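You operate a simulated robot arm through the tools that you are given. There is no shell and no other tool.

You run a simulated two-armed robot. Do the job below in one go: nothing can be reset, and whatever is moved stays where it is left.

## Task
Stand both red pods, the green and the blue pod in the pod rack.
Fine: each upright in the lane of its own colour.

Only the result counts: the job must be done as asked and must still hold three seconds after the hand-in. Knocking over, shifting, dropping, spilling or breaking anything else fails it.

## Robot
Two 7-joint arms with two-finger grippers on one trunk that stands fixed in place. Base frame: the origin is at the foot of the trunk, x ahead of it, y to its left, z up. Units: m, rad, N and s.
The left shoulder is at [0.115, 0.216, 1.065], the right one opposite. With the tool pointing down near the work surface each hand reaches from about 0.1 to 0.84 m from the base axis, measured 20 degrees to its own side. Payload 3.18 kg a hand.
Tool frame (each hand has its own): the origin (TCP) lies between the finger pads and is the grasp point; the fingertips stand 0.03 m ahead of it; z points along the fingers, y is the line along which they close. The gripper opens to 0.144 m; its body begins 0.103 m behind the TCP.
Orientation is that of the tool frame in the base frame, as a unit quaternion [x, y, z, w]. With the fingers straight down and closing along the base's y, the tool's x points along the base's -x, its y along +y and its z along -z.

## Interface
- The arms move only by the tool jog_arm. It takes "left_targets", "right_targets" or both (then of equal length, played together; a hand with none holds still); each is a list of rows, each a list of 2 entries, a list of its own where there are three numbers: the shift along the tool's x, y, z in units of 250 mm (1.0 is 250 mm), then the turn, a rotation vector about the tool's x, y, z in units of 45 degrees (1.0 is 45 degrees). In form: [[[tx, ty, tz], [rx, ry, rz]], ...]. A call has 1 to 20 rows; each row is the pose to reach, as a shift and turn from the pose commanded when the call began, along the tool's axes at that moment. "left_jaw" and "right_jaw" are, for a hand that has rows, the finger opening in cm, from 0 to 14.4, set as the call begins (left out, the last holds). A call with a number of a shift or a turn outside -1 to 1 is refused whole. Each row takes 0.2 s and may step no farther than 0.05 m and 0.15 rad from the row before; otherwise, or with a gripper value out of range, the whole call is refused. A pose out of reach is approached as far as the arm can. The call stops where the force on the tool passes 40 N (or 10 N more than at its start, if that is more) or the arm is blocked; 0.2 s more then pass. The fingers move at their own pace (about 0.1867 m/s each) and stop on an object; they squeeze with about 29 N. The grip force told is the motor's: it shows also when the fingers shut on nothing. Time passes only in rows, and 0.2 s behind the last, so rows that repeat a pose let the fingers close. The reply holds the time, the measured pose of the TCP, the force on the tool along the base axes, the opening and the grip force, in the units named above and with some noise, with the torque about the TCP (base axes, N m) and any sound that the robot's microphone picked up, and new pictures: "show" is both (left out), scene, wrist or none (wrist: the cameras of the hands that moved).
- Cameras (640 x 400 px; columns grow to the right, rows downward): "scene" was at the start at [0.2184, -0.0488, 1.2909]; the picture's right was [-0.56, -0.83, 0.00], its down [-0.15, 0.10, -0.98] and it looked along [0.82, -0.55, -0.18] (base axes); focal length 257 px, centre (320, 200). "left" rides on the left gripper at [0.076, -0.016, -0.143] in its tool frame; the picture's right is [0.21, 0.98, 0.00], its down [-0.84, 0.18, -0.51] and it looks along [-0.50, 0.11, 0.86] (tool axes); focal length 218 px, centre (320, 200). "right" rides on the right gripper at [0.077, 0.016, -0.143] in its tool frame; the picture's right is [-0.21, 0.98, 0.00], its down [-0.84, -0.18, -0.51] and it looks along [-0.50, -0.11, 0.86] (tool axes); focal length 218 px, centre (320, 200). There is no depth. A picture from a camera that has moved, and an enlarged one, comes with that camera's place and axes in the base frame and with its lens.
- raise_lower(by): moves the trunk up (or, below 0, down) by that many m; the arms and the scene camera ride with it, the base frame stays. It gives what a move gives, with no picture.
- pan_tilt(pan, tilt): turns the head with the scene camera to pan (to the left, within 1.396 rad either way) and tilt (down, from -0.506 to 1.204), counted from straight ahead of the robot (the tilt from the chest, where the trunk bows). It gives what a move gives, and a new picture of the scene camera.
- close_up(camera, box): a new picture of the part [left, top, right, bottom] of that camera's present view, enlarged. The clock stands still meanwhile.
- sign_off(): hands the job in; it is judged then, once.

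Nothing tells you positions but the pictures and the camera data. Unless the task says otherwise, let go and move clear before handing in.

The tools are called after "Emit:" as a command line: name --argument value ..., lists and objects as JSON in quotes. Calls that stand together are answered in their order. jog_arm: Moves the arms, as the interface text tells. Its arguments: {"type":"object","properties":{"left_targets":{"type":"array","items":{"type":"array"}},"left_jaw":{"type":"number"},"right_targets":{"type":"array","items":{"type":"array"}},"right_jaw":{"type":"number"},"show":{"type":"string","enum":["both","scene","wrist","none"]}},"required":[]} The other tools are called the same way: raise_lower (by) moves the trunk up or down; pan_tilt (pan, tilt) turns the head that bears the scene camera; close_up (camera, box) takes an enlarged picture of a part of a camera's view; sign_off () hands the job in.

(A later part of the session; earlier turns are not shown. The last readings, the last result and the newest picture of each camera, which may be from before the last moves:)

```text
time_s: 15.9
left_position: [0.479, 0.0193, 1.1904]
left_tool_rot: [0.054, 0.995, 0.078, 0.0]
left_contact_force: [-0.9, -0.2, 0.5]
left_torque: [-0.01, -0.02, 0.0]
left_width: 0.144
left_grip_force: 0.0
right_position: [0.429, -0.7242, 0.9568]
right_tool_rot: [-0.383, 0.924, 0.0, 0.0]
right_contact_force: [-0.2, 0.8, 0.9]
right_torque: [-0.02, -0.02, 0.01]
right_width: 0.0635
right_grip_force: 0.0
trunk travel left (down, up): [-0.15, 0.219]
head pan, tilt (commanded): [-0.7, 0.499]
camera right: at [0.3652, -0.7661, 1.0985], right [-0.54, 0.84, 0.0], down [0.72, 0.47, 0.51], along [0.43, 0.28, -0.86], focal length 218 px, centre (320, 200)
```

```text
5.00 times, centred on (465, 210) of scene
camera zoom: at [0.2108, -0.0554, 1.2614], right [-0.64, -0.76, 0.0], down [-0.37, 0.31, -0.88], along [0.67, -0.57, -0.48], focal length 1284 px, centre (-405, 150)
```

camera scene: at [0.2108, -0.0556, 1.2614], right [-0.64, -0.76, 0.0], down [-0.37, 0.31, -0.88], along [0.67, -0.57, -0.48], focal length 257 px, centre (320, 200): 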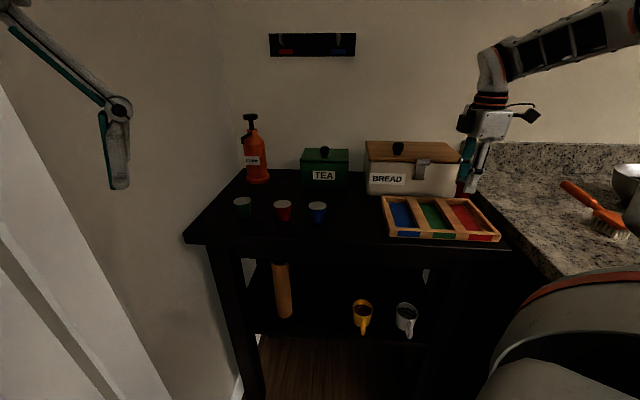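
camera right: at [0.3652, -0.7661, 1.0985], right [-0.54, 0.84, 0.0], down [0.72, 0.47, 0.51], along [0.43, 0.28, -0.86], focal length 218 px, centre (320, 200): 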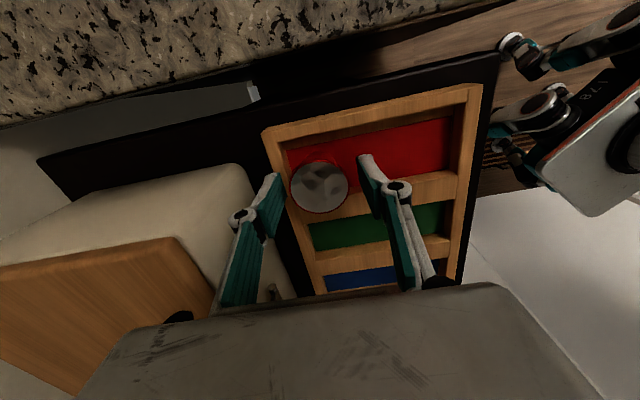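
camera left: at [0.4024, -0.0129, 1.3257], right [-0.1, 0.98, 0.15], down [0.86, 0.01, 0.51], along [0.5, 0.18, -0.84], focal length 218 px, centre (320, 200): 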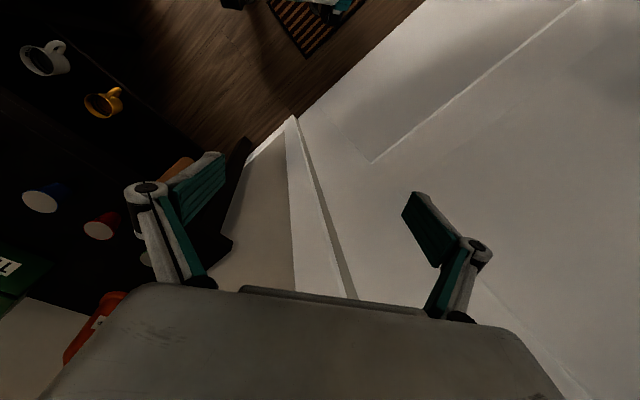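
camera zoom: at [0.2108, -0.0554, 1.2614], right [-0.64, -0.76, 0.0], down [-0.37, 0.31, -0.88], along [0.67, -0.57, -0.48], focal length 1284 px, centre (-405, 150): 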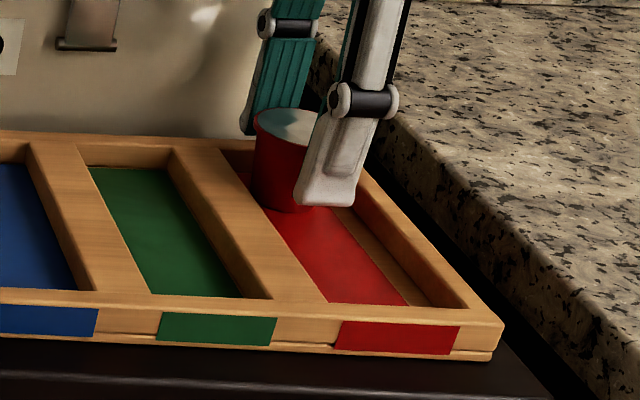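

Red2 is standing in the red lane. I'll lift straight up and start toward Red1.

Emit:
jog_arm --right_targets '[[[0, 0, -0.1], [0, 0, 0]], [[0, 0, -0.24], [0, 0, 0]], [[0, 0, -0.42], [0, 0, 0]], [[-0.16, 0.04, -0.45], [0, 0, 0]], [[-0.32, 0.1, -0.45], [0, 0, 0]], [[-0.48, 0.16, -0.45], [0, 0, 0]], [[-0.64, 0.22, -0.45], [0, 0, 0]], [[-0.8, 0.284, -0.45], [0, 0, 0]], [[-0.96, 0.284, -0.45], [0, 0, 0]]]' --right_jaw 8.0 --show "scene"

Emit:
close_up --camera "scene" --box '[420, 170, 510, 250]'

```text
time_s: 17.9
left_position: [0.4792, 0.0198, 1.1896]
left_tool_rot: [0.054, 0.996, 0.077, 0.0]
left_contact_force: [-0.7, -0.5, 0.0]
left_torque: [-0.01, 0.0, 0.01]
left_width: 0.1438
left_grip_force: 0.1
right_position: [0.5475, -0.5024, 1.0676]
right_tool_rot: [-0.382, 0.924, 0.0, 0.001]
right_contact_force: [-0.8, -0.2, 0.8]
right_torque: [0.0, 0.0, -0.02]
right_width: 0.0797
right_grip_force: 0.0
trunk travel left (down, up): [-0.15, 0.219]
head pan, tilt (commanded): [-0.7, 0.499]
camera scene: at [0.2109, -0.0559, 1.2612], right [-0.64, -0.76, 0.0], down [-0.37, 0.31, -0.88], along [0.67, -0.57, -0.48], focal length 257 px, centre (320, 200)
```

scene: 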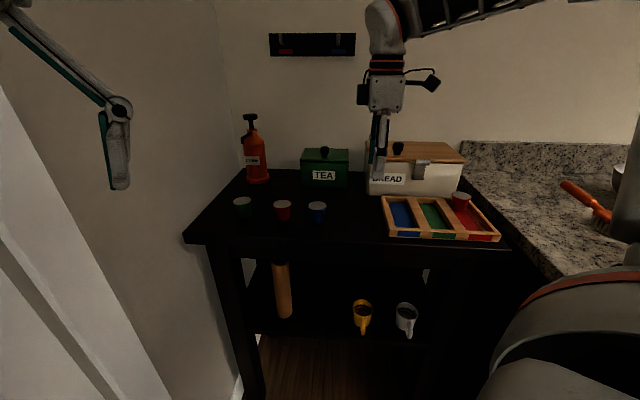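

```text
5.00 times, centred on (465, 210) of scene
camera zoom: at [0.2109, -0.0559, 1.2612], right [-0.64, -0.76, 0.0], down [-0.37, 0.31, -0.88], along [0.67, -0.57, -0.48], focal length 1284 px, centre (-405, 150)
```

zoom: 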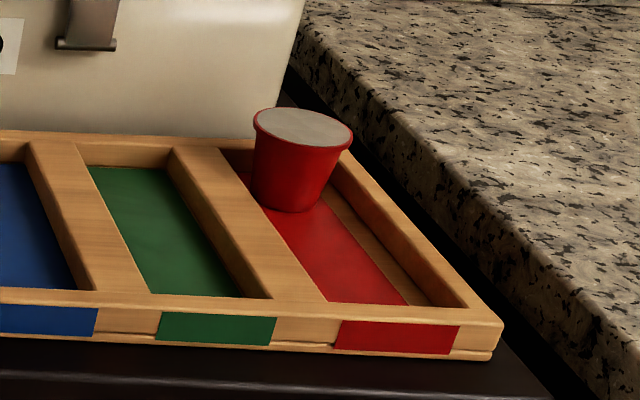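

Red2 is upright in the red lane. Now I'm moving on over Red1.

Emit:
jog_arm --right_targets '[[[-0.15, 0, 0], [0, 0, 0]], [[-0.3, 0, 0], [0, 0, 0]], [[-0.45, 0, 0], [0, 0, 0]], [[-0.6, 0, 0], [0, 0, 0]], [[-0.75, 0, 0], [0, 0, 0]], [[-0.9, 0, 0], [0, 0, 0]], [[-0.9, 0, 0], [0, 0, 0]]]'

Emit:
close_up --camera "right" --box '[220, 80, 430, 240]'

```text
time_s: 19.5
left_position: [0.4784, 0.0187, 1.1903]
left_tool_rot: [0.053, 0.996, 0.077, 0.001]
left_contact_force: [-0.4, 0.7, 0.8]
left_torque: [0.01, -0.01, -0.03]
left_width: 0.144
left_grip_force: 0.0
right_position: [0.6991, -0.3525, 1.0685]
right_tool_rot: [-0.383, 0.924, 0.0, 0.001]
right_contact_force: [0.6, -0.6, 0.4]
right_torque: [0.0, 0.0, -0.01]
right_width: 0.0801
right_grip_force: 0.0
right hand out of reach, approached as far as the arm can: row 6, 7
trunk travel left (down, up): [-0.15, 0.219]
head pan, tilt (commanded): [-0.7, 0.499]
camera scene: at [0.2105, -0.0554, 1.2617], right [-0.64, -0.76, 0.0], down [-0.37, 0.31, -0.88], along [0.67, -0.57, -0.48], focal length 257 px, centre (320, 200)
camera right: at [0.6341, -0.3956, 1.2106], right [-0.54, 0.84, 0.0], down [0.72, 0.47, 0.51], along [0.43, 0.28, -0.86], focal length 218 px, centre (320, 200)
```

scene: 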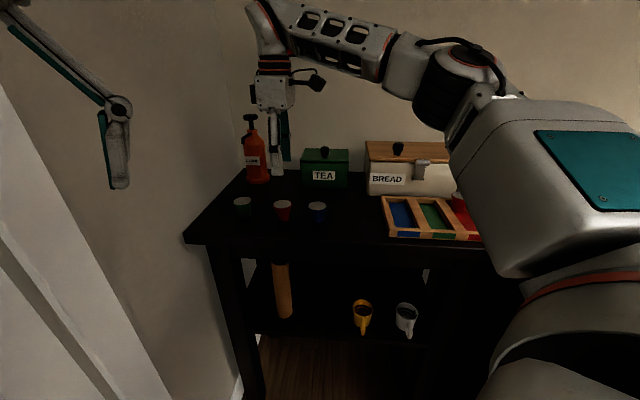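
right: 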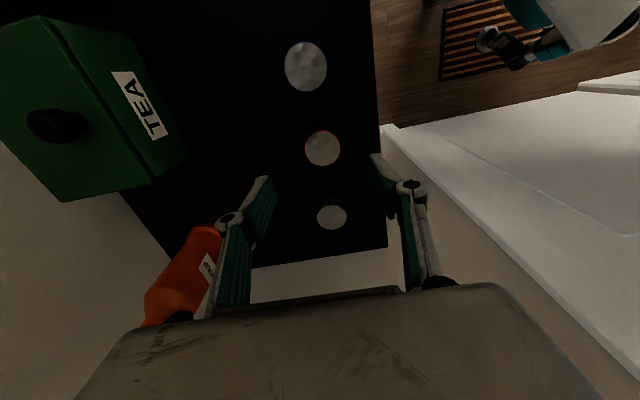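

```text
2.50 times, centred on (325, 160) of right
camera zoom: at [0.6341, -0.3956, 1.2106], right [-0.54, 0.84, 0.0], down [0.72, 0.47, 0.51], along [0.43, 0.28, -0.86], focal length 546 px, centre (308, 300)
```

zoom: 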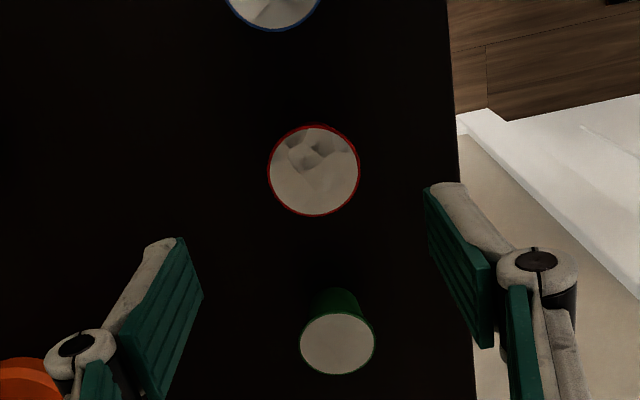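

Red1 is at about (.704,-.347), and at this height the arm is at its reach limit. Raising the trunk brings the shoulder closer to wrist height and should extend the reach, so I'll do that first.

Emit:
raise_lower --by 0.12

```text
time_s: 21.0
left_position: [0.3831, 0.0183, 1.405]
left_tool_rot: [0.043, 0.987, 0.082, 0.131]
left_contact_force: [-0.5, 0.1, -0.2]
left_torque: [-0.01, 0.03, -0.03]
left_width: 0.1441
left_grip_force: 0.0
right_position: [0.63, -0.352, 1.3348]
right_tool_rot: [-0.377, 0.918, -0.043, 0.115]
right_contact_force: [0.0, 0.2, -0.6]
right_torque: [0.0, 0.0, -0.02]
right_width: 0.0799
right_grip_force: 0.1
trunk travel left (down, up): [-0.27, 0.099]
head pan, tilt (commanded): [-0.7, 0.499]
```

Raising the trunk also tilts the chest back, which costs reach. I'll lower it again by the same amount.

Emit:
raise_lower --by -0.12

```text
time_s: 22.0
left_position: [0.4019, 0.0199, 1.3056]
left_tool_rot: [0.039, 0.989, 0.078, 0.118]
left_contact_force: [4.0, -2.3, 3.4]
left_torque: [0.2, 0.97, 0.37]
left_width: 0.1439
left_grip_force: 0.1
right_position: [0.6405, -0.3528, 1.2249]
right_tool_rot: [-0.377, 0.92, -0.037, 0.103]
right_contact_force: [1.0, -0.4, -1.1]
right_torque: [0.01, 0.07, 0.04]
right_width: 0.0802
right_grip_force: 0.1
trunk travel left (down, up): [-0.179, 0.19]
head pan, tilt (commanded): [-0.7, 0.499]
stopped: the force on the tool passed its limit at 55 N (the readings are from after the stop); the commanded pose is now the measured one
```

The descent stopped when the left hand hit something. I'll look around before doing anything else.

Emit:
close_up --camera "scene" --box '[0, 0, 640, 400]'

Emit:
close_up --camera "left" --box '[0, 0, 640, 400]'

Emit:
close_up --camera "right" --box '[0, 0, 640, 400]'

```text
1.00 times, centred on (320, 200) of scene (not enlarged: the box is as wide or as high as the picture)
camera zoom: at [0.1858, -0.0549, 1.2919], right [-0.64, -0.77, 0.0], down [-0.37, 0.31, -0.88], along [0.67, -0.56, -0.48], focal length 257 px, centre (320, 200)
```

zoom: 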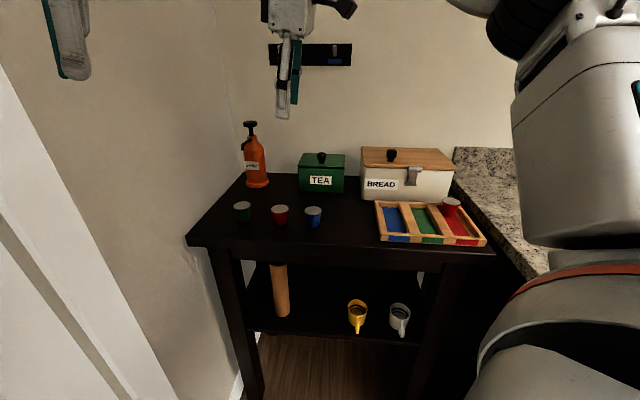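

```text
1.00 times, centred on (320, 200) of left (not enlarged: the box is as wide or as high as the picture)
camera zoom: at [0.2928, -0.0093, 1.4227], right [-0.15, 0.98, 0.11], down [0.71, 0.02, 0.71], along [0.69, 0.18, -0.7], focal length 218 px, centre (320, 200)
```

zoom: 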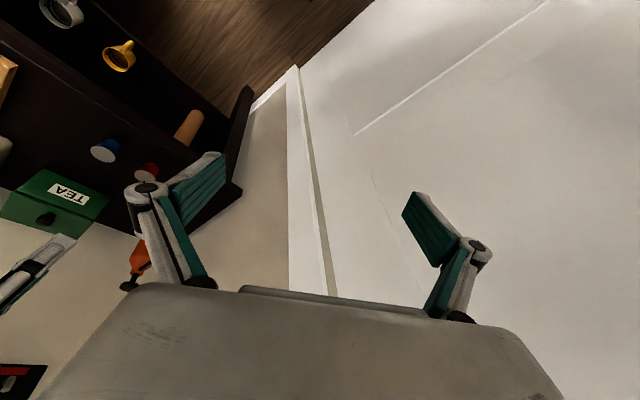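

```text
1.00 times, centred on (320, 200) of right (not enlarged: the box is as wide or as high as the picture)
camera zoom: at [0.5473, -0.396, 1.3502], right [-0.53, 0.84, -0.11], down [0.6, 0.46, 0.66], along [0.6, 0.28, -0.75], focal length 218 px, centre (320, 200)
```

zoom: 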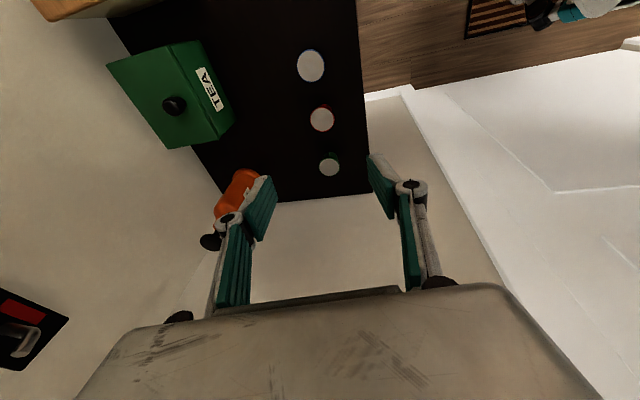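

The left hand's back is touching my own head, since the push on it is forward and up. I'll move the left hand forward, clear of the head, before finishing the lowering.

Emit:
jog_arm --left_targets '[[[-0.08, 0.005, 0.02], [0, 0, 0]], [[-0.16, 0.01, 0.04], [0, 0, 0]], [[-0.24, 0.015, 0.06], [0, 0, 0]], [[-0.31, 0.019, 0.077], [0, 0, 0]]]'

```text
time_s: 23.0
left_position: [0.4694, 0.0214, 1.2913]
left_tool_rot: [0.038, 0.989, 0.077, 0.123]
left_contact_force: [0.4, -0.1, 0.5]
left_torque: [-0.03, 0.0, 0.03]
left_width: 0.1442
left_grip_force: 0.2
left hand out of reach, approached as far as the arm can: row 2, 3, 4
right_position: [0.6374, -0.3526, 1.2311]
right_tool_rot: [-0.377, 0.919, -0.039, 0.106]
right_contact_force: [0.2, 0.1, -0.1]
right_torque: [-0.02, 0.01, -0.01]
right_width: 0.0802
right_grip_force: 0.0
trunk travel left (down, up): [-0.179, 0.19]
head pan, tilt (commanded): [-0.7, 0.499]
camera scene: at [0.1818, -0.0555, 1.294], right [-0.64, -0.76, 0.0], down [-0.37, 0.31, -0.88], along [0.67, -0.57, -0.48], focal length 257 px, centre (320, 200)
camera left: at [0.3584, -0.0072, 1.4067], right [-0.15, 0.98, 0.11], down [0.7, 0.02, 0.71], along [0.7, 0.18, -0.69], focal length 218 px, centre (320, 200)
```

scene: 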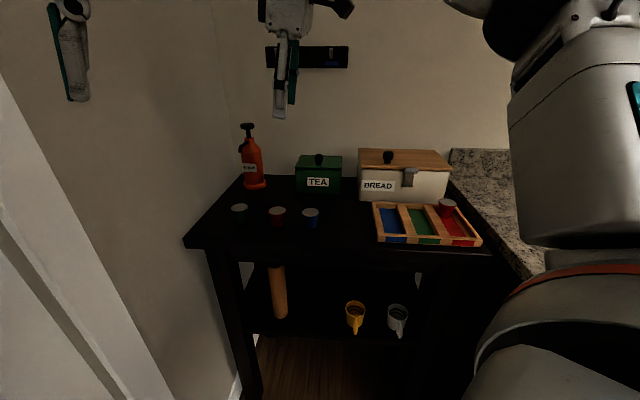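
left: 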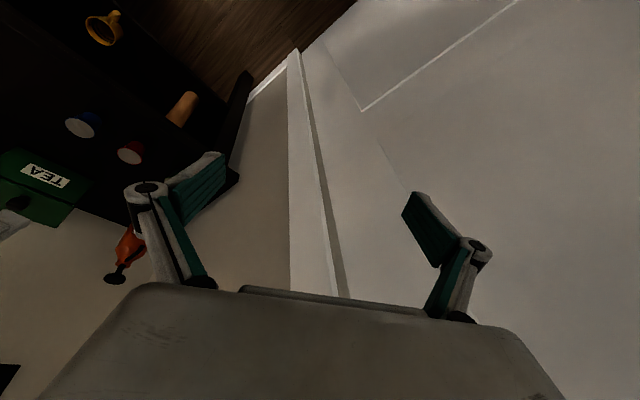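

Emit:
raise_lower --by -0.029

Emit:
close_up --camera "scene" --box '[0, 0, 640, 400]'

```text
time_s: 23.8
left_position: [0.4636, 0.0218, 1.2648]
left_tool_rot: [0.039, 0.988, 0.078, 0.125]
left_contact_force: [-0.9, 0.0, 0.2]
left_torque: [0.01, -0.1, -0.04]
left_width: 0.1446
left_grip_force: 0.0
right_position: [0.6336, -0.3532, 1.2074]
right_tool_rot: [-0.377, 0.919, -0.041, 0.108]
right_contact_force: [-0.1, -0.4, 0.2]
right_torque: [0.0, -0.06, -0.01]
right_width: 0.0802
right_grip_force: 0.1
trunk travel left (down, up): [-0.15, 0.219]
head pan, tilt (commanded): [-0.7, 0.499]
```

```text
1.00 times, centred on (320, 200) of scene (not enlarged: the box is as wide or as high as the picture)
camera zoom: at [0.2074, -0.0554, 1.2628], right [-0.64, -0.76, 0.0], down [-0.36, 0.31, -0.88], along [0.67, -0.57, -0.48], focal length 257 px, centre (320, 200)
```

zoom: 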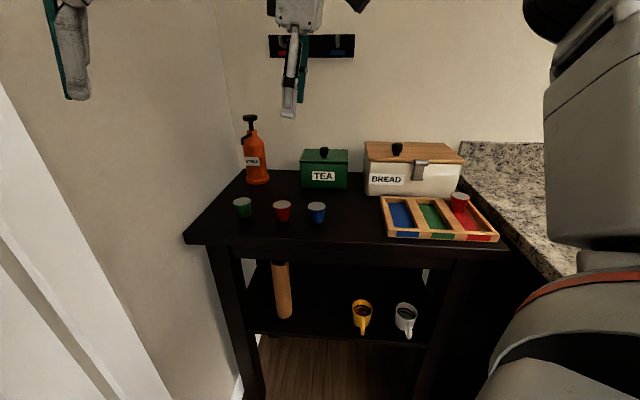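

The trunk is back at its original height, but the right hand is now pitched by about 13°. I'll bring it back to vertical and lower it near Red1.

Emit:
jog_arm --right_targets '[[[0.005, -0.01, 0.13], [-0.04, 0.043, -0.002]], [[0.01, -0.02, 0.26], [-0.08, 0.085, -0.003]], [[0.014, -0.029, 0.39], [-0.12, 0.128, -0.005]], [[0.019, -0.038, 0.52], [-0.16, 0.17, -0.007]], [[0.024, -0.048, 0.65], [-0.2, 0.213, -0.009]], [[0.024, -0.048, 0.65], [-0.2, 0.213, -0.009]]]'

```text
time_s: 25.2
left_position: [0.4669, 0.021, 1.263]
left_tool_rot: [0.039, 0.989, 0.078, 0.122]
left_contact_force: [0.3, 0.0, -0.2]
left_torque: [-0.01, -0.06, 0.0]
left_width: 0.1442
left_grip_force: 0.0
right_position: [0.6787, -0.3635, 1.0468]
right_tool_rot: [-0.382, 0.924, 0.001, -0.001]
right_contact_force: [0.1, 0.0, 0.5]
right_torque: [-0.03, -0.02, 0.01]
right_width: 0.08
right_grip_force: 0.1
trunk travel left (down, up): [-0.15, 0.219]
head pan, tilt (commanded): [-0.7, 0.499]
camera scene: at [0.2096, -0.0552, 1.2621], right [-0.64, -0.76, 0.0], down [-0.37, 0.31, -0.88], along [0.67, -0.57, -0.48], focal length 257 px, centre (320, 200)
camera right: at [0.614, -0.4059, 1.1889], right [-0.54, 0.84, 0.0], down [0.72, 0.47, 0.51], along [0.42, 0.28, -0.86], focal length 218 px, centre (320, 200)
```

scene: 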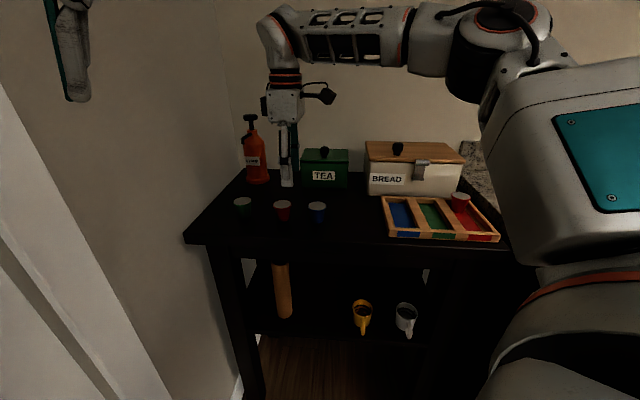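
right: 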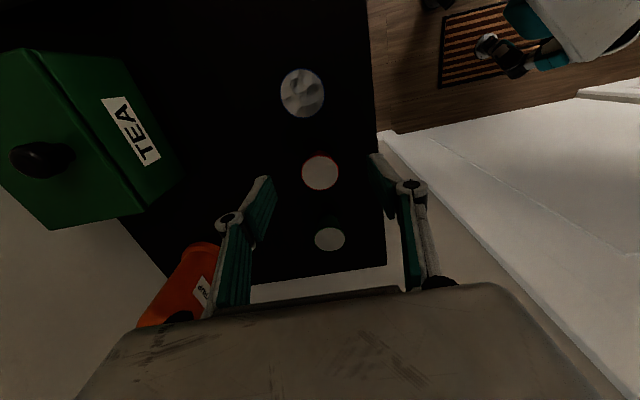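

The arm is vertical again. I'll take Blue before Red1, which leaves the later pods a lower, clear path back. Moving over Blue and part-way down.

Emit:
jog_arm --right_targets '[[[0.08, -0.01, 0], [0, 0, 0]], [[0.16, -0.02, 0], [0, 0, 0]], [[0.24, -0.03, 0], [0, 0, 0]], [[0.24, -0.03, 0.1], [0, 0, 0]], [[0.24, -0.03, 0.2], [0, 0, 0]], [[0.24, -0.03, 0.2], [0, 0, 0]]]'

Emit:
close_up --camera "right" --box '[220, 90, 430, 250]'

```text
time_s: 26.6
left_position: [0.4684, 0.0217, 1.2612]
left_tool_rot: [0.039, 0.988, 0.079, 0.123]
left_contact_force: [0.4, -0.7, 0.6]
left_torque: [-0.01, -0.07, 0.01]
left_width: 0.1442
left_grip_force: 0.0
right_position: [0.6404, -0.4131, 0.9974]
right_tool_rot: [-0.382, 0.924, 0.001, -0.001]
right_contact_force: [0.1, 0.0, -0.5]
right_torque: [0.02, -0.01, 0.0]
right_width: 0.0801
right_grip_force: 0.1
trunk travel left (down, up): [-0.15, 0.219]
head pan, tilt (commanded): [-0.7, 0.499]
camera scene: at [0.2102, -0.0555, 1.2618], right [-0.64, -0.76, 0.0], down [-0.37, 0.31, -0.88], along [0.67, -0.57, -0.48], focal length 257 px, centre (320, 200)
camera right: at [0.5762, -0.4549, 1.1402], right [-0.54, 0.84, 0.0], down [0.72, 0.47, 0.51], along [0.42, 0.28, -0.86], focal length 218 px, centre (320, 200)
```

scene: 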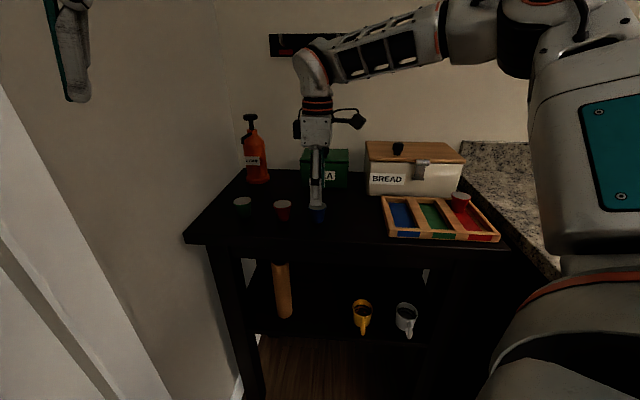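
right: 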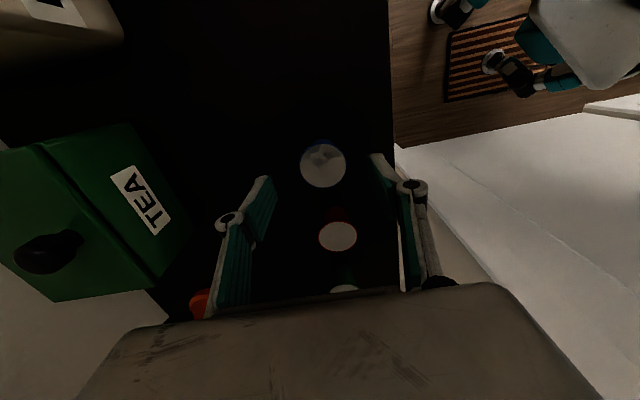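

```text
2.50 times, centred on (325, 170) of right
camera zoom: at [0.5762, -0.4549, 1.1402], right [-0.54, 0.84, 0.0], down [0.72, 0.47, 0.51], along [0.42, 0.28, -0.86], focal length 546 px, centre (308, 275)
```

zoom: 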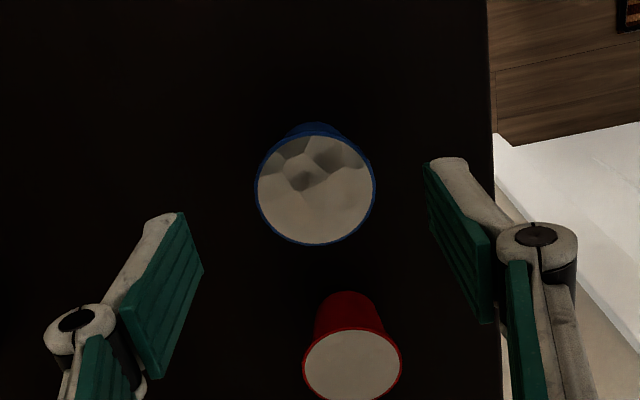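

Blue is nearly centred (offset about −3 mm in x). I'll descend to grasp height and check alignment.

Emit:
jog_arm --right_targets '[[[-0.011, 0.004, 0.05], [0, 0, 0]], [[-0.011, 0.004, 0.1], [0, 0, 0]], [[-0.011, 0.004, 0.15], [0, 0, 0]], [[-0.011, 0.004, 0.18], [0, 0, 0]], [[-0.011, 0.004, 0.18], [0, 0, 0]]]' --show "none"

Emit:
close_up --camera "right" --box '[220, 130, 430, 290]'

```text
time_s: 27.8
left_position: [0.4662, 0.0216, 1.2611]
left_tool_rot: [0.039, 0.989, 0.079, 0.122]
left_contact_force: [-0.2, -0.2, 0.4]
left_torque: [0.01, 0.02, 0.0]
left_width: 0.144
left_grip_force: 0.1
right_position: [0.6412, -0.4079, 0.9513]
right_tool_rot: [-0.383, 0.924, 0.002, -0.002]
right_contact_force: [-0.4, -0.2, 0.4]
right_torque: [-0.01, -0.03, 0.01]
right_width: 0.0799
right_grip_force: 0.1
trunk travel left (down, up): [-0.15, 0.219]
head pan, tilt (commanded): [-0.7, 0.499]
```

```text
2.50 times, centred on (325, 210) of right
camera zoom: at [0.5776, -0.4511, 1.0935], right [-0.54, 0.84, 0.0], down [0.73, 0.47, 0.51], along [0.42, 0.28, -0.86], focal length 546 px, centre (308, 175)
```

zoom: 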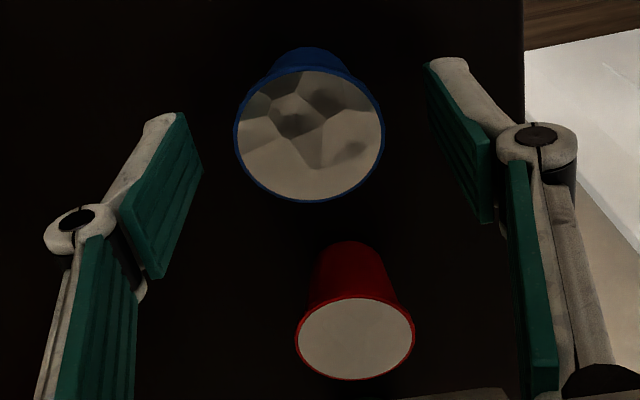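

Blue is well centred, in the same place in the view as Red2 was. Closing.

Emit:
jog_arm --right_targets '[[[0, 0, 0], [0, 0, 0]], [[0, 0, 0], [0, 0, 0]], [[0, 0, 0], [0, 0, 0]], [[0, 0, 0], [0, 0, 0]]]' --right_jaw 3.5 --show "none"

Emit:
close_up --camera "right" --box '[220, 130, 430, 290]'

```text
time_s: 28.8
left_position: [0.4659, 0.0214, 1.2605]
left_tool_rot: [0.039, 0.989, 0.079, 0.12]
left_contact_force: [0.3, 0.6, -0.7]
left_torque: [-0.01, 0.02, 0.01]
left_width: 0.144
left_grip_force: 0.0
right_position: [0.6413, -0.4079, 0.9514]
right_tool_rot: [-0.383, 0.924, 0.001, -0.001]
right_contact_force: [-0.9, 0.2, -0.1]
right_torque: [0.01, -0.01, -0.03]
right_width: 0.0414
right_grip_force: 29.0
trunk travel left (down, up): [-0.15, 0.219]
head pan, tilt (commanded): [-0.7, 0.499]
```

```text
2.50 times, centred on (325, 210) of right
camera zoom: at [0.5777, -0.4512, 1.0936], right [-0.54, 0.84, 0.0], down [0.73, 0.47, 0.51], along [0.42, 0.28, -0.86], focal length 546 px, centre (308, 175)
```

zoom: 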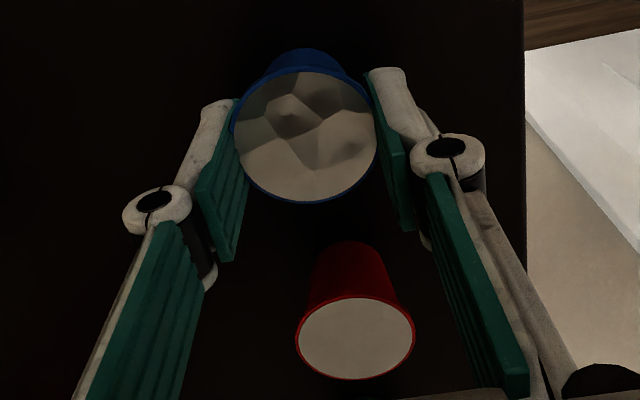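

Blue is gripped. I'll lift it and move toward the blue lane, stopping a little short so I can measure the lane.

Emit:
jog_arm --right_targets '[[[0, 0, -0.12], [0, 0, 0]], [[0, 0, -0.28], [0, 0, 0]], [[0, 0, -0.42], [0, 0, 0]], [[0.15, -0.02, -0.42], [0, 0, 0]], [[0.3, -0.04, -0.42], [0, 0, 0]], [[0.45, -0.06, -0.42], [0, 0, 0]], [[0.6, -0.08, -0.42], [0, 0, 0]], [[0.66, -0.1, -0.42], [0, 0, 0]], [[0.66, -0.1, -0.42], [0, 0, 0]]]'

Emit:
close_up --camera "right" --box '[220, 10, 430, 220]'

```text
time_s: 30.8
left_position: [0.4668, 0.0215, 1.2612]
left_tool_rot: [0.039, 0.989, 0.078, 0.122]
left_contact_force: [0.6, 0.1, 0.0]
left_torque: [0.01, 0.03, 0.02]
left_width: 0.1439
left_grip_force: 0.1
right_position: [0.5421, -0.5431, 1.0581]
right_tool_rot: [-0.382, 0.924, 0.0, -0.002]
right_contact_force: [-0.1, 0.0, -0.2]
right_torque: [0.03, 0.01, 0.0]
right_width: 0.0412
right_grip_force: 28.8
trunk travel left (down, up): [-0.15, 0.219]
head pan, tilt (commanded): [-0.7, 0.499]
camera scene: at [0.2105, -0.0556, 1.2616], right [-0.64, -0.76, 0.0], down [-0.37, 0.31, -0.88], along [0.67, -0.57, -0.48], focal length 257 px, centre (320, 200)
camera right: at [0.4795, -0.5867, 1.1996], right [-0.54, 0.84, 0.0], down [0.73, 0.47, 0.51], along [0.42, 0.28, -0.86], focal length 218 px, centre (320, 200)
```

scene: 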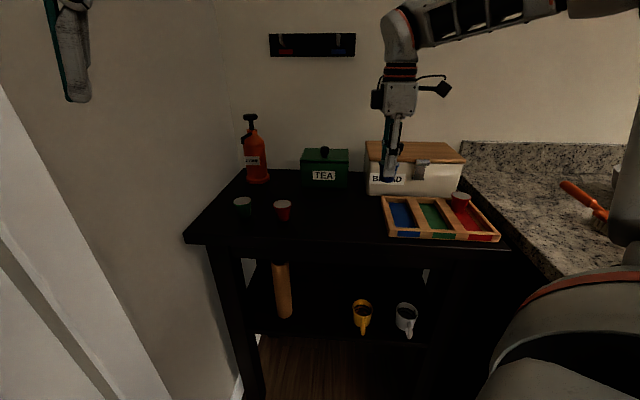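
right: 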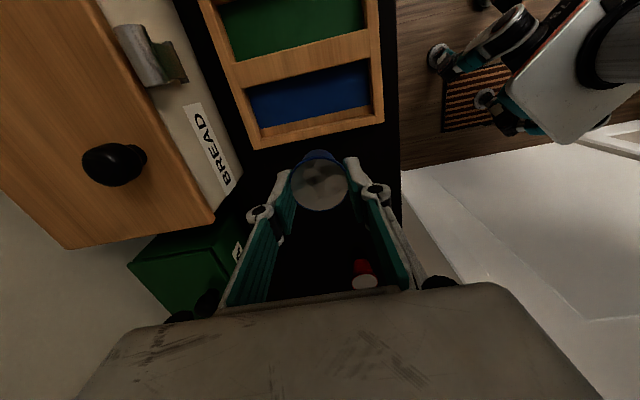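

```text
1.90 times, centred on (325, 115) of right
camera zoom: at [0.4795, -0.5867, 1.1996], right [-0.54, 0.84, 0.0], down [0.73, 0.47, 0.51], along [0.42, 0.28, -0.86], focal length 416 px, centre (310, 362)
```

zoom: 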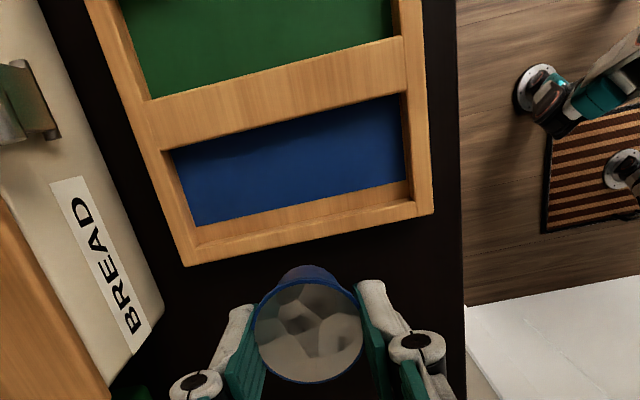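

Emit:
close_up --camera "right" --box '[225, 50, 395, 156]'

Emit:
close_up --camera "scene" --box '[370, 180, 470, 250]'

```text
3.76 times, centred on (310, 103) of right
camera zoom: at [0.4795, -0.5867, 1.1996], right [-0.54, 0.84, 0.0], down [0.73, 0.47, 0.51], along [0.42, 0.28, -0.86], focal length 822 px, centre (358, 565)
```

zoom: 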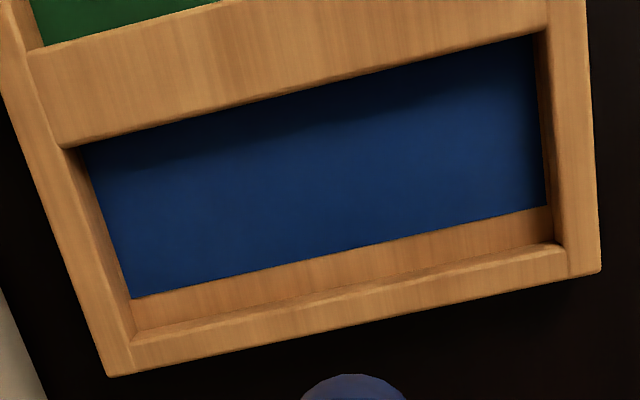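

```text
5.71 times, centred on (420, 215) of scene
camera zoom: at [0.2105, -0.0556, 1.2616], right [-0.64, -0.76, 0.0], down [-0.37, 0.31, -0.88], along [0.67, -0.57, -0.48], focal length 1467 px, centre (-251, 114)
```

zoom: 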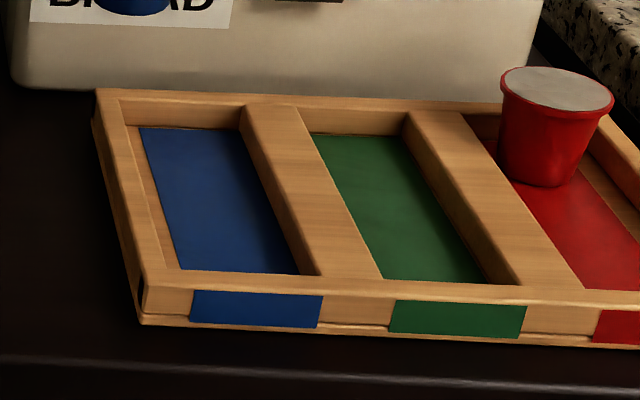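

The blue lane spans tool x [.016,.077] and y [-.077,.070], and its coloured panel is centred near x≈.051. I'll move over the middle of it and descend close to the floor.

Emit:
jog_arm --right_targets '[[[0.1, -0.007, 0], [0, 0, 0]], [[0.2, -0.014, 0], [0, 0, 0]], [[0.2, -0.014, 0.12], [0, 0, 0]], [[0.2, -0.014, 0.24], [0, 0, 0]], [[0.2, -0.014, 0.3], [0, 0, 0]], [[0.2, -0.014, 0.36], [0, 0, 0]], [[0.2, -0.014, 0.36], [0, 0, 0]]]' --show "none"

Emit:
close_up --camera "right" --box '[220, 50, 460, 230]'

Emit:
close_up --camera "scene" --box '[370, 150, 480, 250]'

```text
time_s: 32.4
left_position: [0.4667, 0.023, 1.2627]
left_tool_rot: [0.039, 0.989, 0.078, 0.122]
left_contact_force: [0.5, -0.7, -0.5]
left_torque: [0.03, -0.01, 0.0]
left_width: 0.1441
left_grip_force: 0.1
right_position: [0.5094, -0.5802, 0.966]
right_tool_rot: [-0.382, 0.924, 0.002, -0.001]
right_contact_force: [-0.4, -0.6, 0.3]
right_torque: [-0.01, 0.01, -0.01]
right_width: 0.0413
right_grip_force: 28.8
trunk travel left (down, up): [-0.15, 0.219]
head pan, tilt (commanded): [-0.7, 0.499]
```

```text
2.22 times, centred on (340, 140) of right
camera zoom: at [0.4458, -0.6239, 1.1079], right [-0.54, 0.84, 0.0], down [0.72, 0.47, 0.51], along [0.42, 0.28, -0.86], focal length 485 px, centre (276, 333)
```

zoom: 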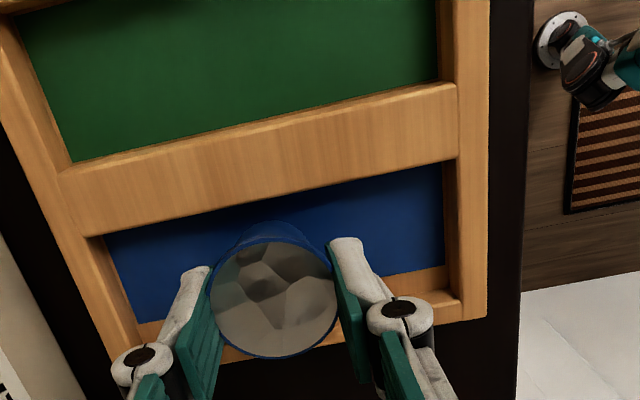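

```text
4.00 times, centred on (425, 200) of scene
camera zoom: at [0.2103, -0.0554, 1.2618], right [-0.64, -0.76, 0.0], down [-0.37, 0.31, -0.88], along [0.67, -0.57, -0.48], focal length 1027 px, centre (-100, 200)
```

zoom: 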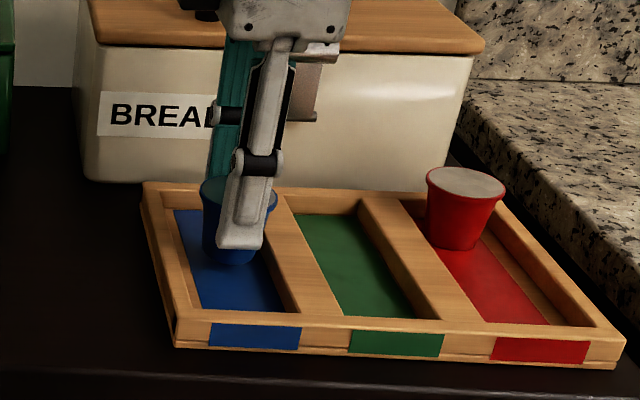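

Blue is centred in its lane. I'll lower in small steps until it touches.

Emit:
jog_arm --right_targets '[[[0, 0, 0.012], [0, 0, 0]], [[0, 0, 0.024], [0, 0, 0]], [[0, 0, 0.024], [0, 0, 0]]]' --show "none"

Emit:
jog_arm --right_targets '[[[0, 0, 0.005], [0, 0, 0]], [[0, 0, 0.008], [0, 0, 0]], [[0, 0, 0.008], [0, 0, 0]]]' --show "none"

```text
time_s: 33.2
left_position: [0.4675, 0.0222, 1.262]
left_tool_rot: [0.039, 0.989, 0.077, 0.123]
left_contact_force: [0.0, -0.8, 0.8]
left_torque: [-0.03, 0.0, 0.02]
left_width: 0.1439
left_grip_force: 0.1
right_position: [0.5085, -0.5814, 0.9593]
right_tool_rot: [-0.382, 0.924, 0.002, -0.002]
right_contact_force: [-0.5, -0.1, 0.0]
right_torque: [0.0, 0.03, 0.02]
right_width: 0.0413
right_grip_force: 29.1
trunk travel left (down, up): [-0.15, 0.219]
head pan, tilt (commanded): [-0.7, 0.499]
```

```text
time_s: 34.0
left_position: [0.4671, 0.0216, 1.2611]
left_tool_rot: [0.04, 0.989, 0.078, 0.122]
left_contact_force: [0.1, -0.2, 0.5]
left_torque: [0.02, -0.01, 0.02]
left_width: 0.1439
left_grip_force: 0.1
right_position: [0.5102, -0.5804, 0.9569]
right_tool_rot: [-0.382, 0.924, 0.003, -0.002]
right_contact_force: [-1.0, 0.6, -0.3]
right_torque: [0.0, 0.02, 0.01]
right_width: 0.0416
right_grip_force: 29.4
trunk travel left (down, up): [-0.15, 0.219]
head pan, tilt (commanded): [-0.7, 0.499]
```

Emit:
jog_arm --right_targets '[[[0, 0, 0.003], [0, 0, 0]], [[0, 0, 0.006], [0, 0, 0]], [[0, 0, 0.006], [0, 0, 0]]]' --show "none"

Emit:
close_up --camera "scene" --box '[370, 170, 460, 250]'

```text
time_s: 34.8
left_position: [0.4666, 0.0211, 1.2619]
left_tool_rot: [0.039, 0.989, 0.078, 0.123]
left_contact_force: [-0.1, 1.0, -0.4]
left_torque: [-0.01, -0.01, 0.02]
left_width: 0.1439
left_grip_force: 0.1
right_position: [0.5109, -0.5828, 0.9563]
right_tool_rot: [-0.383, 0.924, 0.0, 0.0]
right_contact_force: [-1.0, -0.7, 6.2]
right_torque: [0.02, 0.07, 0.04]
right_width: 0.0414
right_grip_force: 29.0
trunk travel left (down, up): [-0.15, 0.219]
head pan, tilt (commanded): [-0.7, 0.499]
```

```text
5.00 times, centred on (415, 210) of scene
camera zoom: at [0.21, -0.0552, 1.2619], right [-0.64, -0.76, 0.0], down [-0.37, 0.31, -0.88], along [0.67, -0.57, -0.48], focal length 1284 px, centre (-155, 150)
```

zoom: 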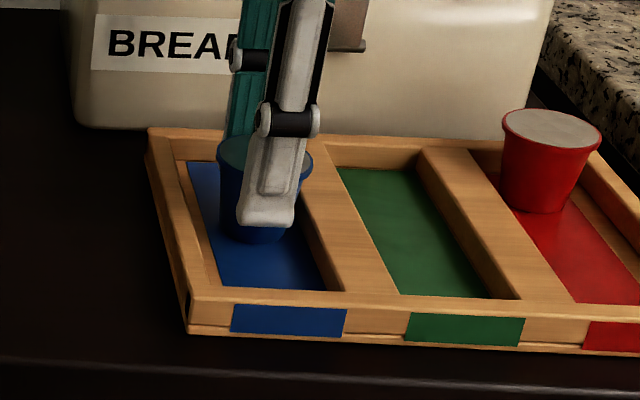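

Blue is touching down with about 6 N. Release and lift clear.

Emit:
jog_arm --right_targets '[[[0, 0, -0.002], [0, 0, 0]], [[0, 0, -0.002], [0, 0, 0]], [[0, 0, -0.002], [0, 0, 0]]]' --right_jaw 6.8 --show "none"

Emit:
jog_arm --right_targets '[[[0, 0, -0.06], [0, 0, 0]], [[0, 0, -0.18], [0, 0, 0]], [[0, 0, -0.3], [0, 0, 0]], [[0, 0, -0.36], [0, 0, 0]]]' --show "wrist"

Emit:
close_up --camera "scene" --box '[370, 170, 500, 250]'

```text
time_s: 35.6
left_position: [0.4676, 0.0215, 1.2609]
left_tool_rot: [0.04, 0.989, 0.078, 0.121]
left_contact_force: [0.7, -0.4, 0.9]
left_torque: [0.03, 0.0, 0.01]
left_width: 0.144
left_grip_force: 0.2
right_position: [0.5097, -0.5815, 0.9545]
right_tool_rot: [-0.383, 0.924, 0.002, -0.001]
right_contact_force: [-0.3, -0.2, -0.9]
right_torque: [0.02, 0.0, 0.01]
right_width: 0.0677
right_grip_force: 0.1
trunk travel left (down, up): [-0.15, 0.219]
head pan, tilt (commanded): [-0.7, 0.499]
```

```text
time_s: 36.6
left_position: [0.4673, 0.0212, 1.2612]
left_tool_rot: [0.039, 0.989, 0.078, 0.122]
left_contact_force: [0.0, 0.0, 0.3]
left_torque: [0.0, 0.0, 0.01]
left_width: 0.1438
left_grip_force: 0.0
right_position: [0.5083, -0.5819, 1.0438]
right_tool_rot: [-0.382, 0.924, 0.002, -0.002]
right_contact_force: [0.1, 0.1, 0.4]
right_torque: [-0.03, 0.0, 0.02]
right_width: 0.068
right_grip_force: 0.1
trunk travel left (down, up): [-0.15, 0.219]
head pan, tilt (commanded): [-0.7, 0.499]
camera right: at [0.4444, -0.6242, 1.1862], right [-0.54, 0.84, 0.0], down [0.73, 0.47, 0.51], along [0.42, 0.28, -0.86], focal length 218 px, centre (320, 200)
```

right: 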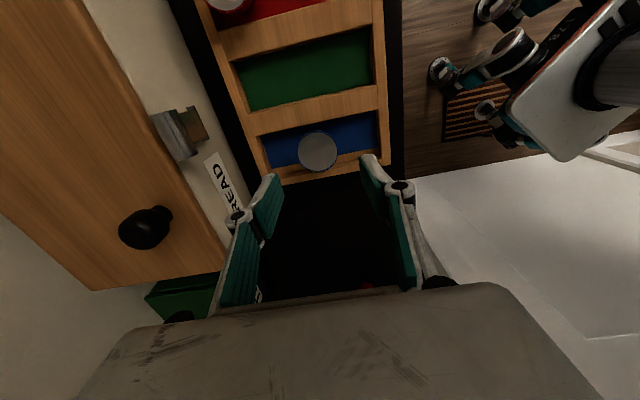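

```text
4.92 times, centred on (435, 210) of scene
camera zoom: at [0.2104, -0.0554, 1.2617], right [-0.64, -0.76, 0.0], down [-0.37, 0.31, -0.88], along [0.67, -0.57, -0.48], focal length 1264 px, centre (-246, 151)
```

zoom: 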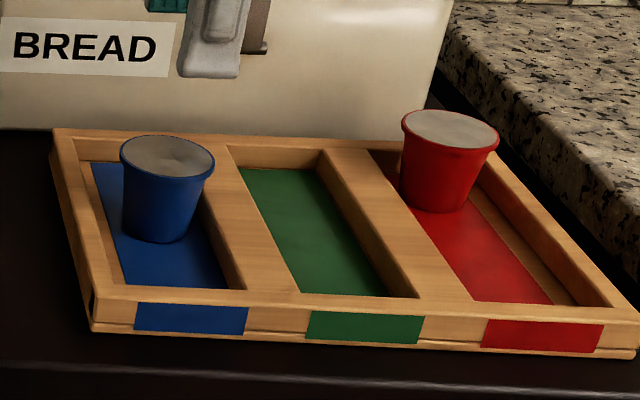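

Blue and Red2 are both standing properly. Now back toward Red1 at a lower height so it stays within reach.

Emit:
jog_arm --right_targets '[[[-0.15, 0.02, 0], [0, 0, 0]], [[-0.3, 0.04, 0], [0, 0, 0]], [[-0.45, 0.06, 0], [0, 0, 0]], [[-0.6, 0.08, 0], [0, 0, 0]], [[-0.75, 0.1, 0.06], [0, 0, 0]], [[-0.9, 0.108, 0.12], [0, 0, 0]]]' --right_jaw 8.0 --show "none"

Emit:
jog_arm --right_targets '[[[-0.1, 0, 0.02], [0, 0, 0]], [[-0.2, 0, 0.05], [0, 0, 0]], [[-0.3, 0, 0.05], [0, 0, 0]], [[-0.32, 0, 0.05], [0, 0, 0]]]'

Emit:
close_up --camera "right" --box '[220, 90, 430, 250]'

```text
time_s: 38.0
left_position: [0.4694, 0.022, 1.2602]
left_tool_rot: [0.039, 0.989, 0.078, 0.12]
left_contact_force: [0.1, 0.0, -0.1]
left_torque: [0.0, 0.01, -0.02]
left_width: 0.1442
left_grip_force: 0.1
right_position: [0.6498, -0.4035, 1.0174]
right_tool_rot: [-0.382, 0.924, 0.002, -0.002]
right_contact_force: [-0.4, -0.1, -0.3]
right_torque: [0.02, 0.0, -0.01]
right_width: 0.0802
right_grip_force: 0.0
trunk travel left (down, up): [-0.15, 0.219]
head pan, tilt (commanded): [-0.7, 0.499]
```

```text
time_s: 39.0
left_position: [0.4661, 0.0214, 1.2617]
left_tool_rot: [0.04, 0.989, 0.077, 0.122]
left_contact_force: [-0.2, 0.1, 0.6]
left_torque: [0.02, -0.06, 0.01]
left_width: 0.1439
left_grip_force: 0.1
right_position: [0.7042, -0.348, 1.0024]
right_tool_rot: [-0.382, 0.924, 0.002, -0.001]
right_contact_force: [0.3, -0.1, 1.3]
right_torque: [-0.01, 0.02, -0.02]
right_width: 0.0801
right_grip_force: 0.1
trunk travel left (down, up): [-0.15, 0.219]
head pan, tilt (commanded): [-0.7, 0.499]
camera scene: at [0.2103, -0.0555, 1.2618], right [-0.64, -0.76, 0.0], down [-0.37, 0.31, -0.88], along [0.67, -0.57, -0.48], focal length 257 px, centre (320, 200)
camera right: at [0.6408, -0.3907, 1.1454], right [-0.54, 0.84, 0.0], down [0.73, 0.47, 0.51], along [0.42, 0.28, -0.86], focal length 218 px, centre (320, 200)
```

scene: 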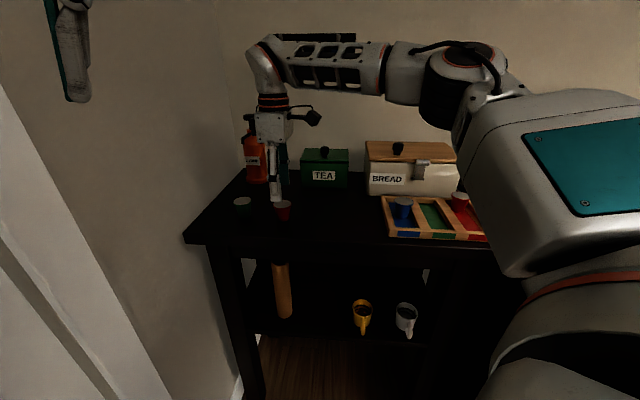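
right: 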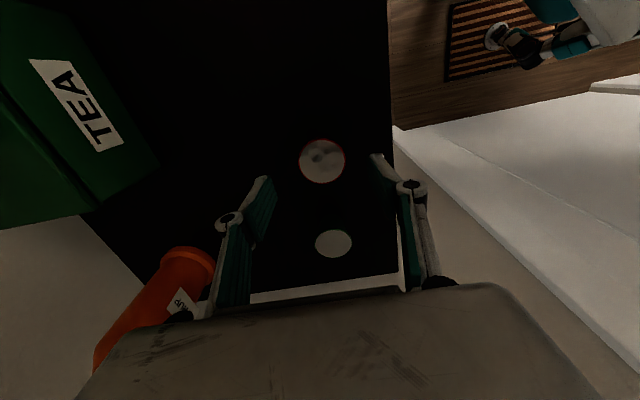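

```text
2.50 times, centred on (325, 170) of right
camera zoom: at [0.6408, -0.3907, 1.1454], right [-0.54, 0.84, 0.0], down [0.73, 0.47, 0.51], along [0.42, 0.28, -0.86], focal length 546 px, centre (308, 275)
```

zoom: 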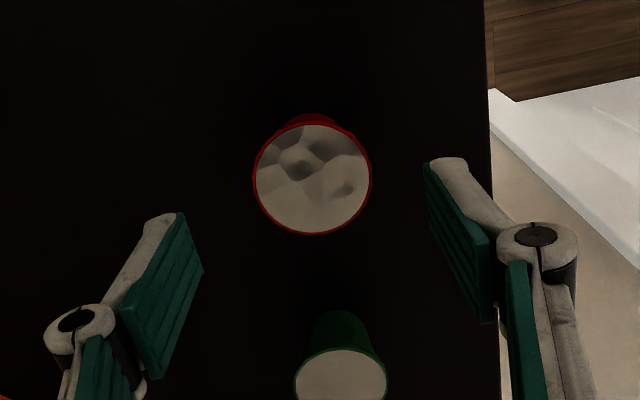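

Red1 is centred already. Descending to grasp height.

Emit:
jog_arm --right_targets '[[[-0.002, 0.002, 0.06], [0, 0, 0]], [[-0.002, 0.002, 0.12], [0, 0, 0]], [[-0.002, 0.002, 0.17], [0, 0, 0]], [[-0.002, 0.002, 0.2], [0, 0, 0]], [[-0.002, 0.002, 0.2], [0, 0, 0]]]' --show "none"

Emit:
close_up --camera "right" --box '[220, 130, 430, 290]'

```text
time_s: 40.2
left_position: [0.4665, 0.0228, 1.2616]
left_tool_rot: [0.039, 0.989, 0.078, 0.122]
left_contact_force: [1.5, -0.8, 0.6]
left_torque: [0.01, 0.0, -0.03]
left_width: 0.1442
left_grip_force: 0.0
right_position: [0.7048, -0.347, 0.9537]
right_tool_rot: [-0.382, 0.924, 0.001, -0.001]
right_contact_force: [0.4, 0.3, 0.4]
right_torque: [-0.02, 0.02, 0.02]
right_width: 0.0797
right_grip_force: 0.0
trunk travel left (down, up): [-0.15, 0.219]
head pan, tilt (commanded): [-0.7, 0.499]
```

```text
2.50 times, centred on (325, 210) of right
camera zoom: at [0.6413, -0.3892, 1.0964], right [-0.54, 0.84, 0.0], down [0.72, 0.47, 0.51], along [0.42, 0.28, -0.86], focal length 546 px, centre (308, 175)
```

zoom: 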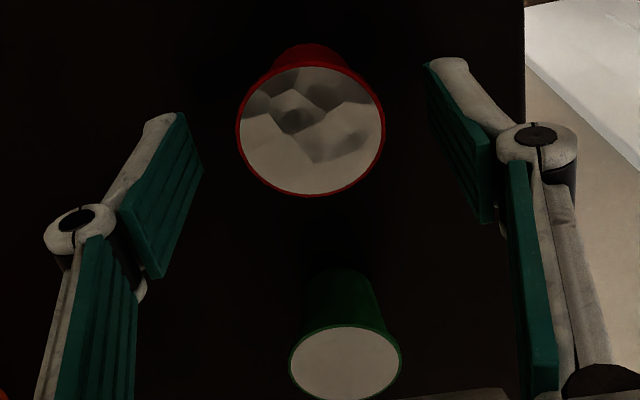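

Emit:
jog_arm --right_targets '[[[0, 0, 0.006], [0, 0, 0]], [[0, 0, 0.006], [0, 0, 0]], [[0, 0, 0.006], [0, 0, 0]], [[0, 0, 0.006], [0, 0, 0]]]' --right_jaw 3.5 --show "none"

Emit:
close_up --camera "right" --box '[220, 130, 430, 290]'

```text
time_s: 41.2
left_position: [0.4674, 0.0221, 1.2617]
left_tool_rot: [0.039, 0.989, 0.079, 0.122]
left_contact_force: [0.1, -0.3, 0.0]
left_torque: [0.01, 0.03, 0.0]
left_width: 0.1441
left_grip_force: 0.1
right_position: [0.7046, -0.3453, 0.9534]
right_tool_rot: [-0.383, 0.924, 0.001, -0.001]
right_contact_force: [1.4, -1.6, 3.8]
right_torque: [-0.07, 0.01, 0.01]
right_width: 0.0417
right_grip_force: 28.6
trunk travel left (down, up): [-0.15, 0.219]
head pan, tilt (commanded): [-0.7, 0.499]
```

```text
2.50 times, centred on (325, 210) of right
camera zoom: at [0.6416, -0.3882, 1.0959], right [-0.54, 0.84, 0.0], down [0.72, 0.47, 0.51], along [0.42, 0.28, -0.86], focal length 546 px, centre (308, 175)
```

zoom: 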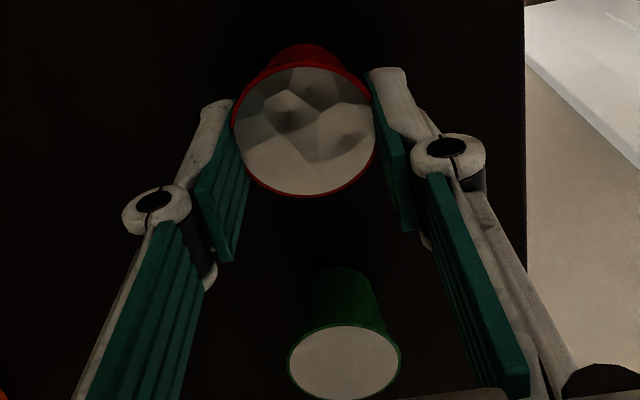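

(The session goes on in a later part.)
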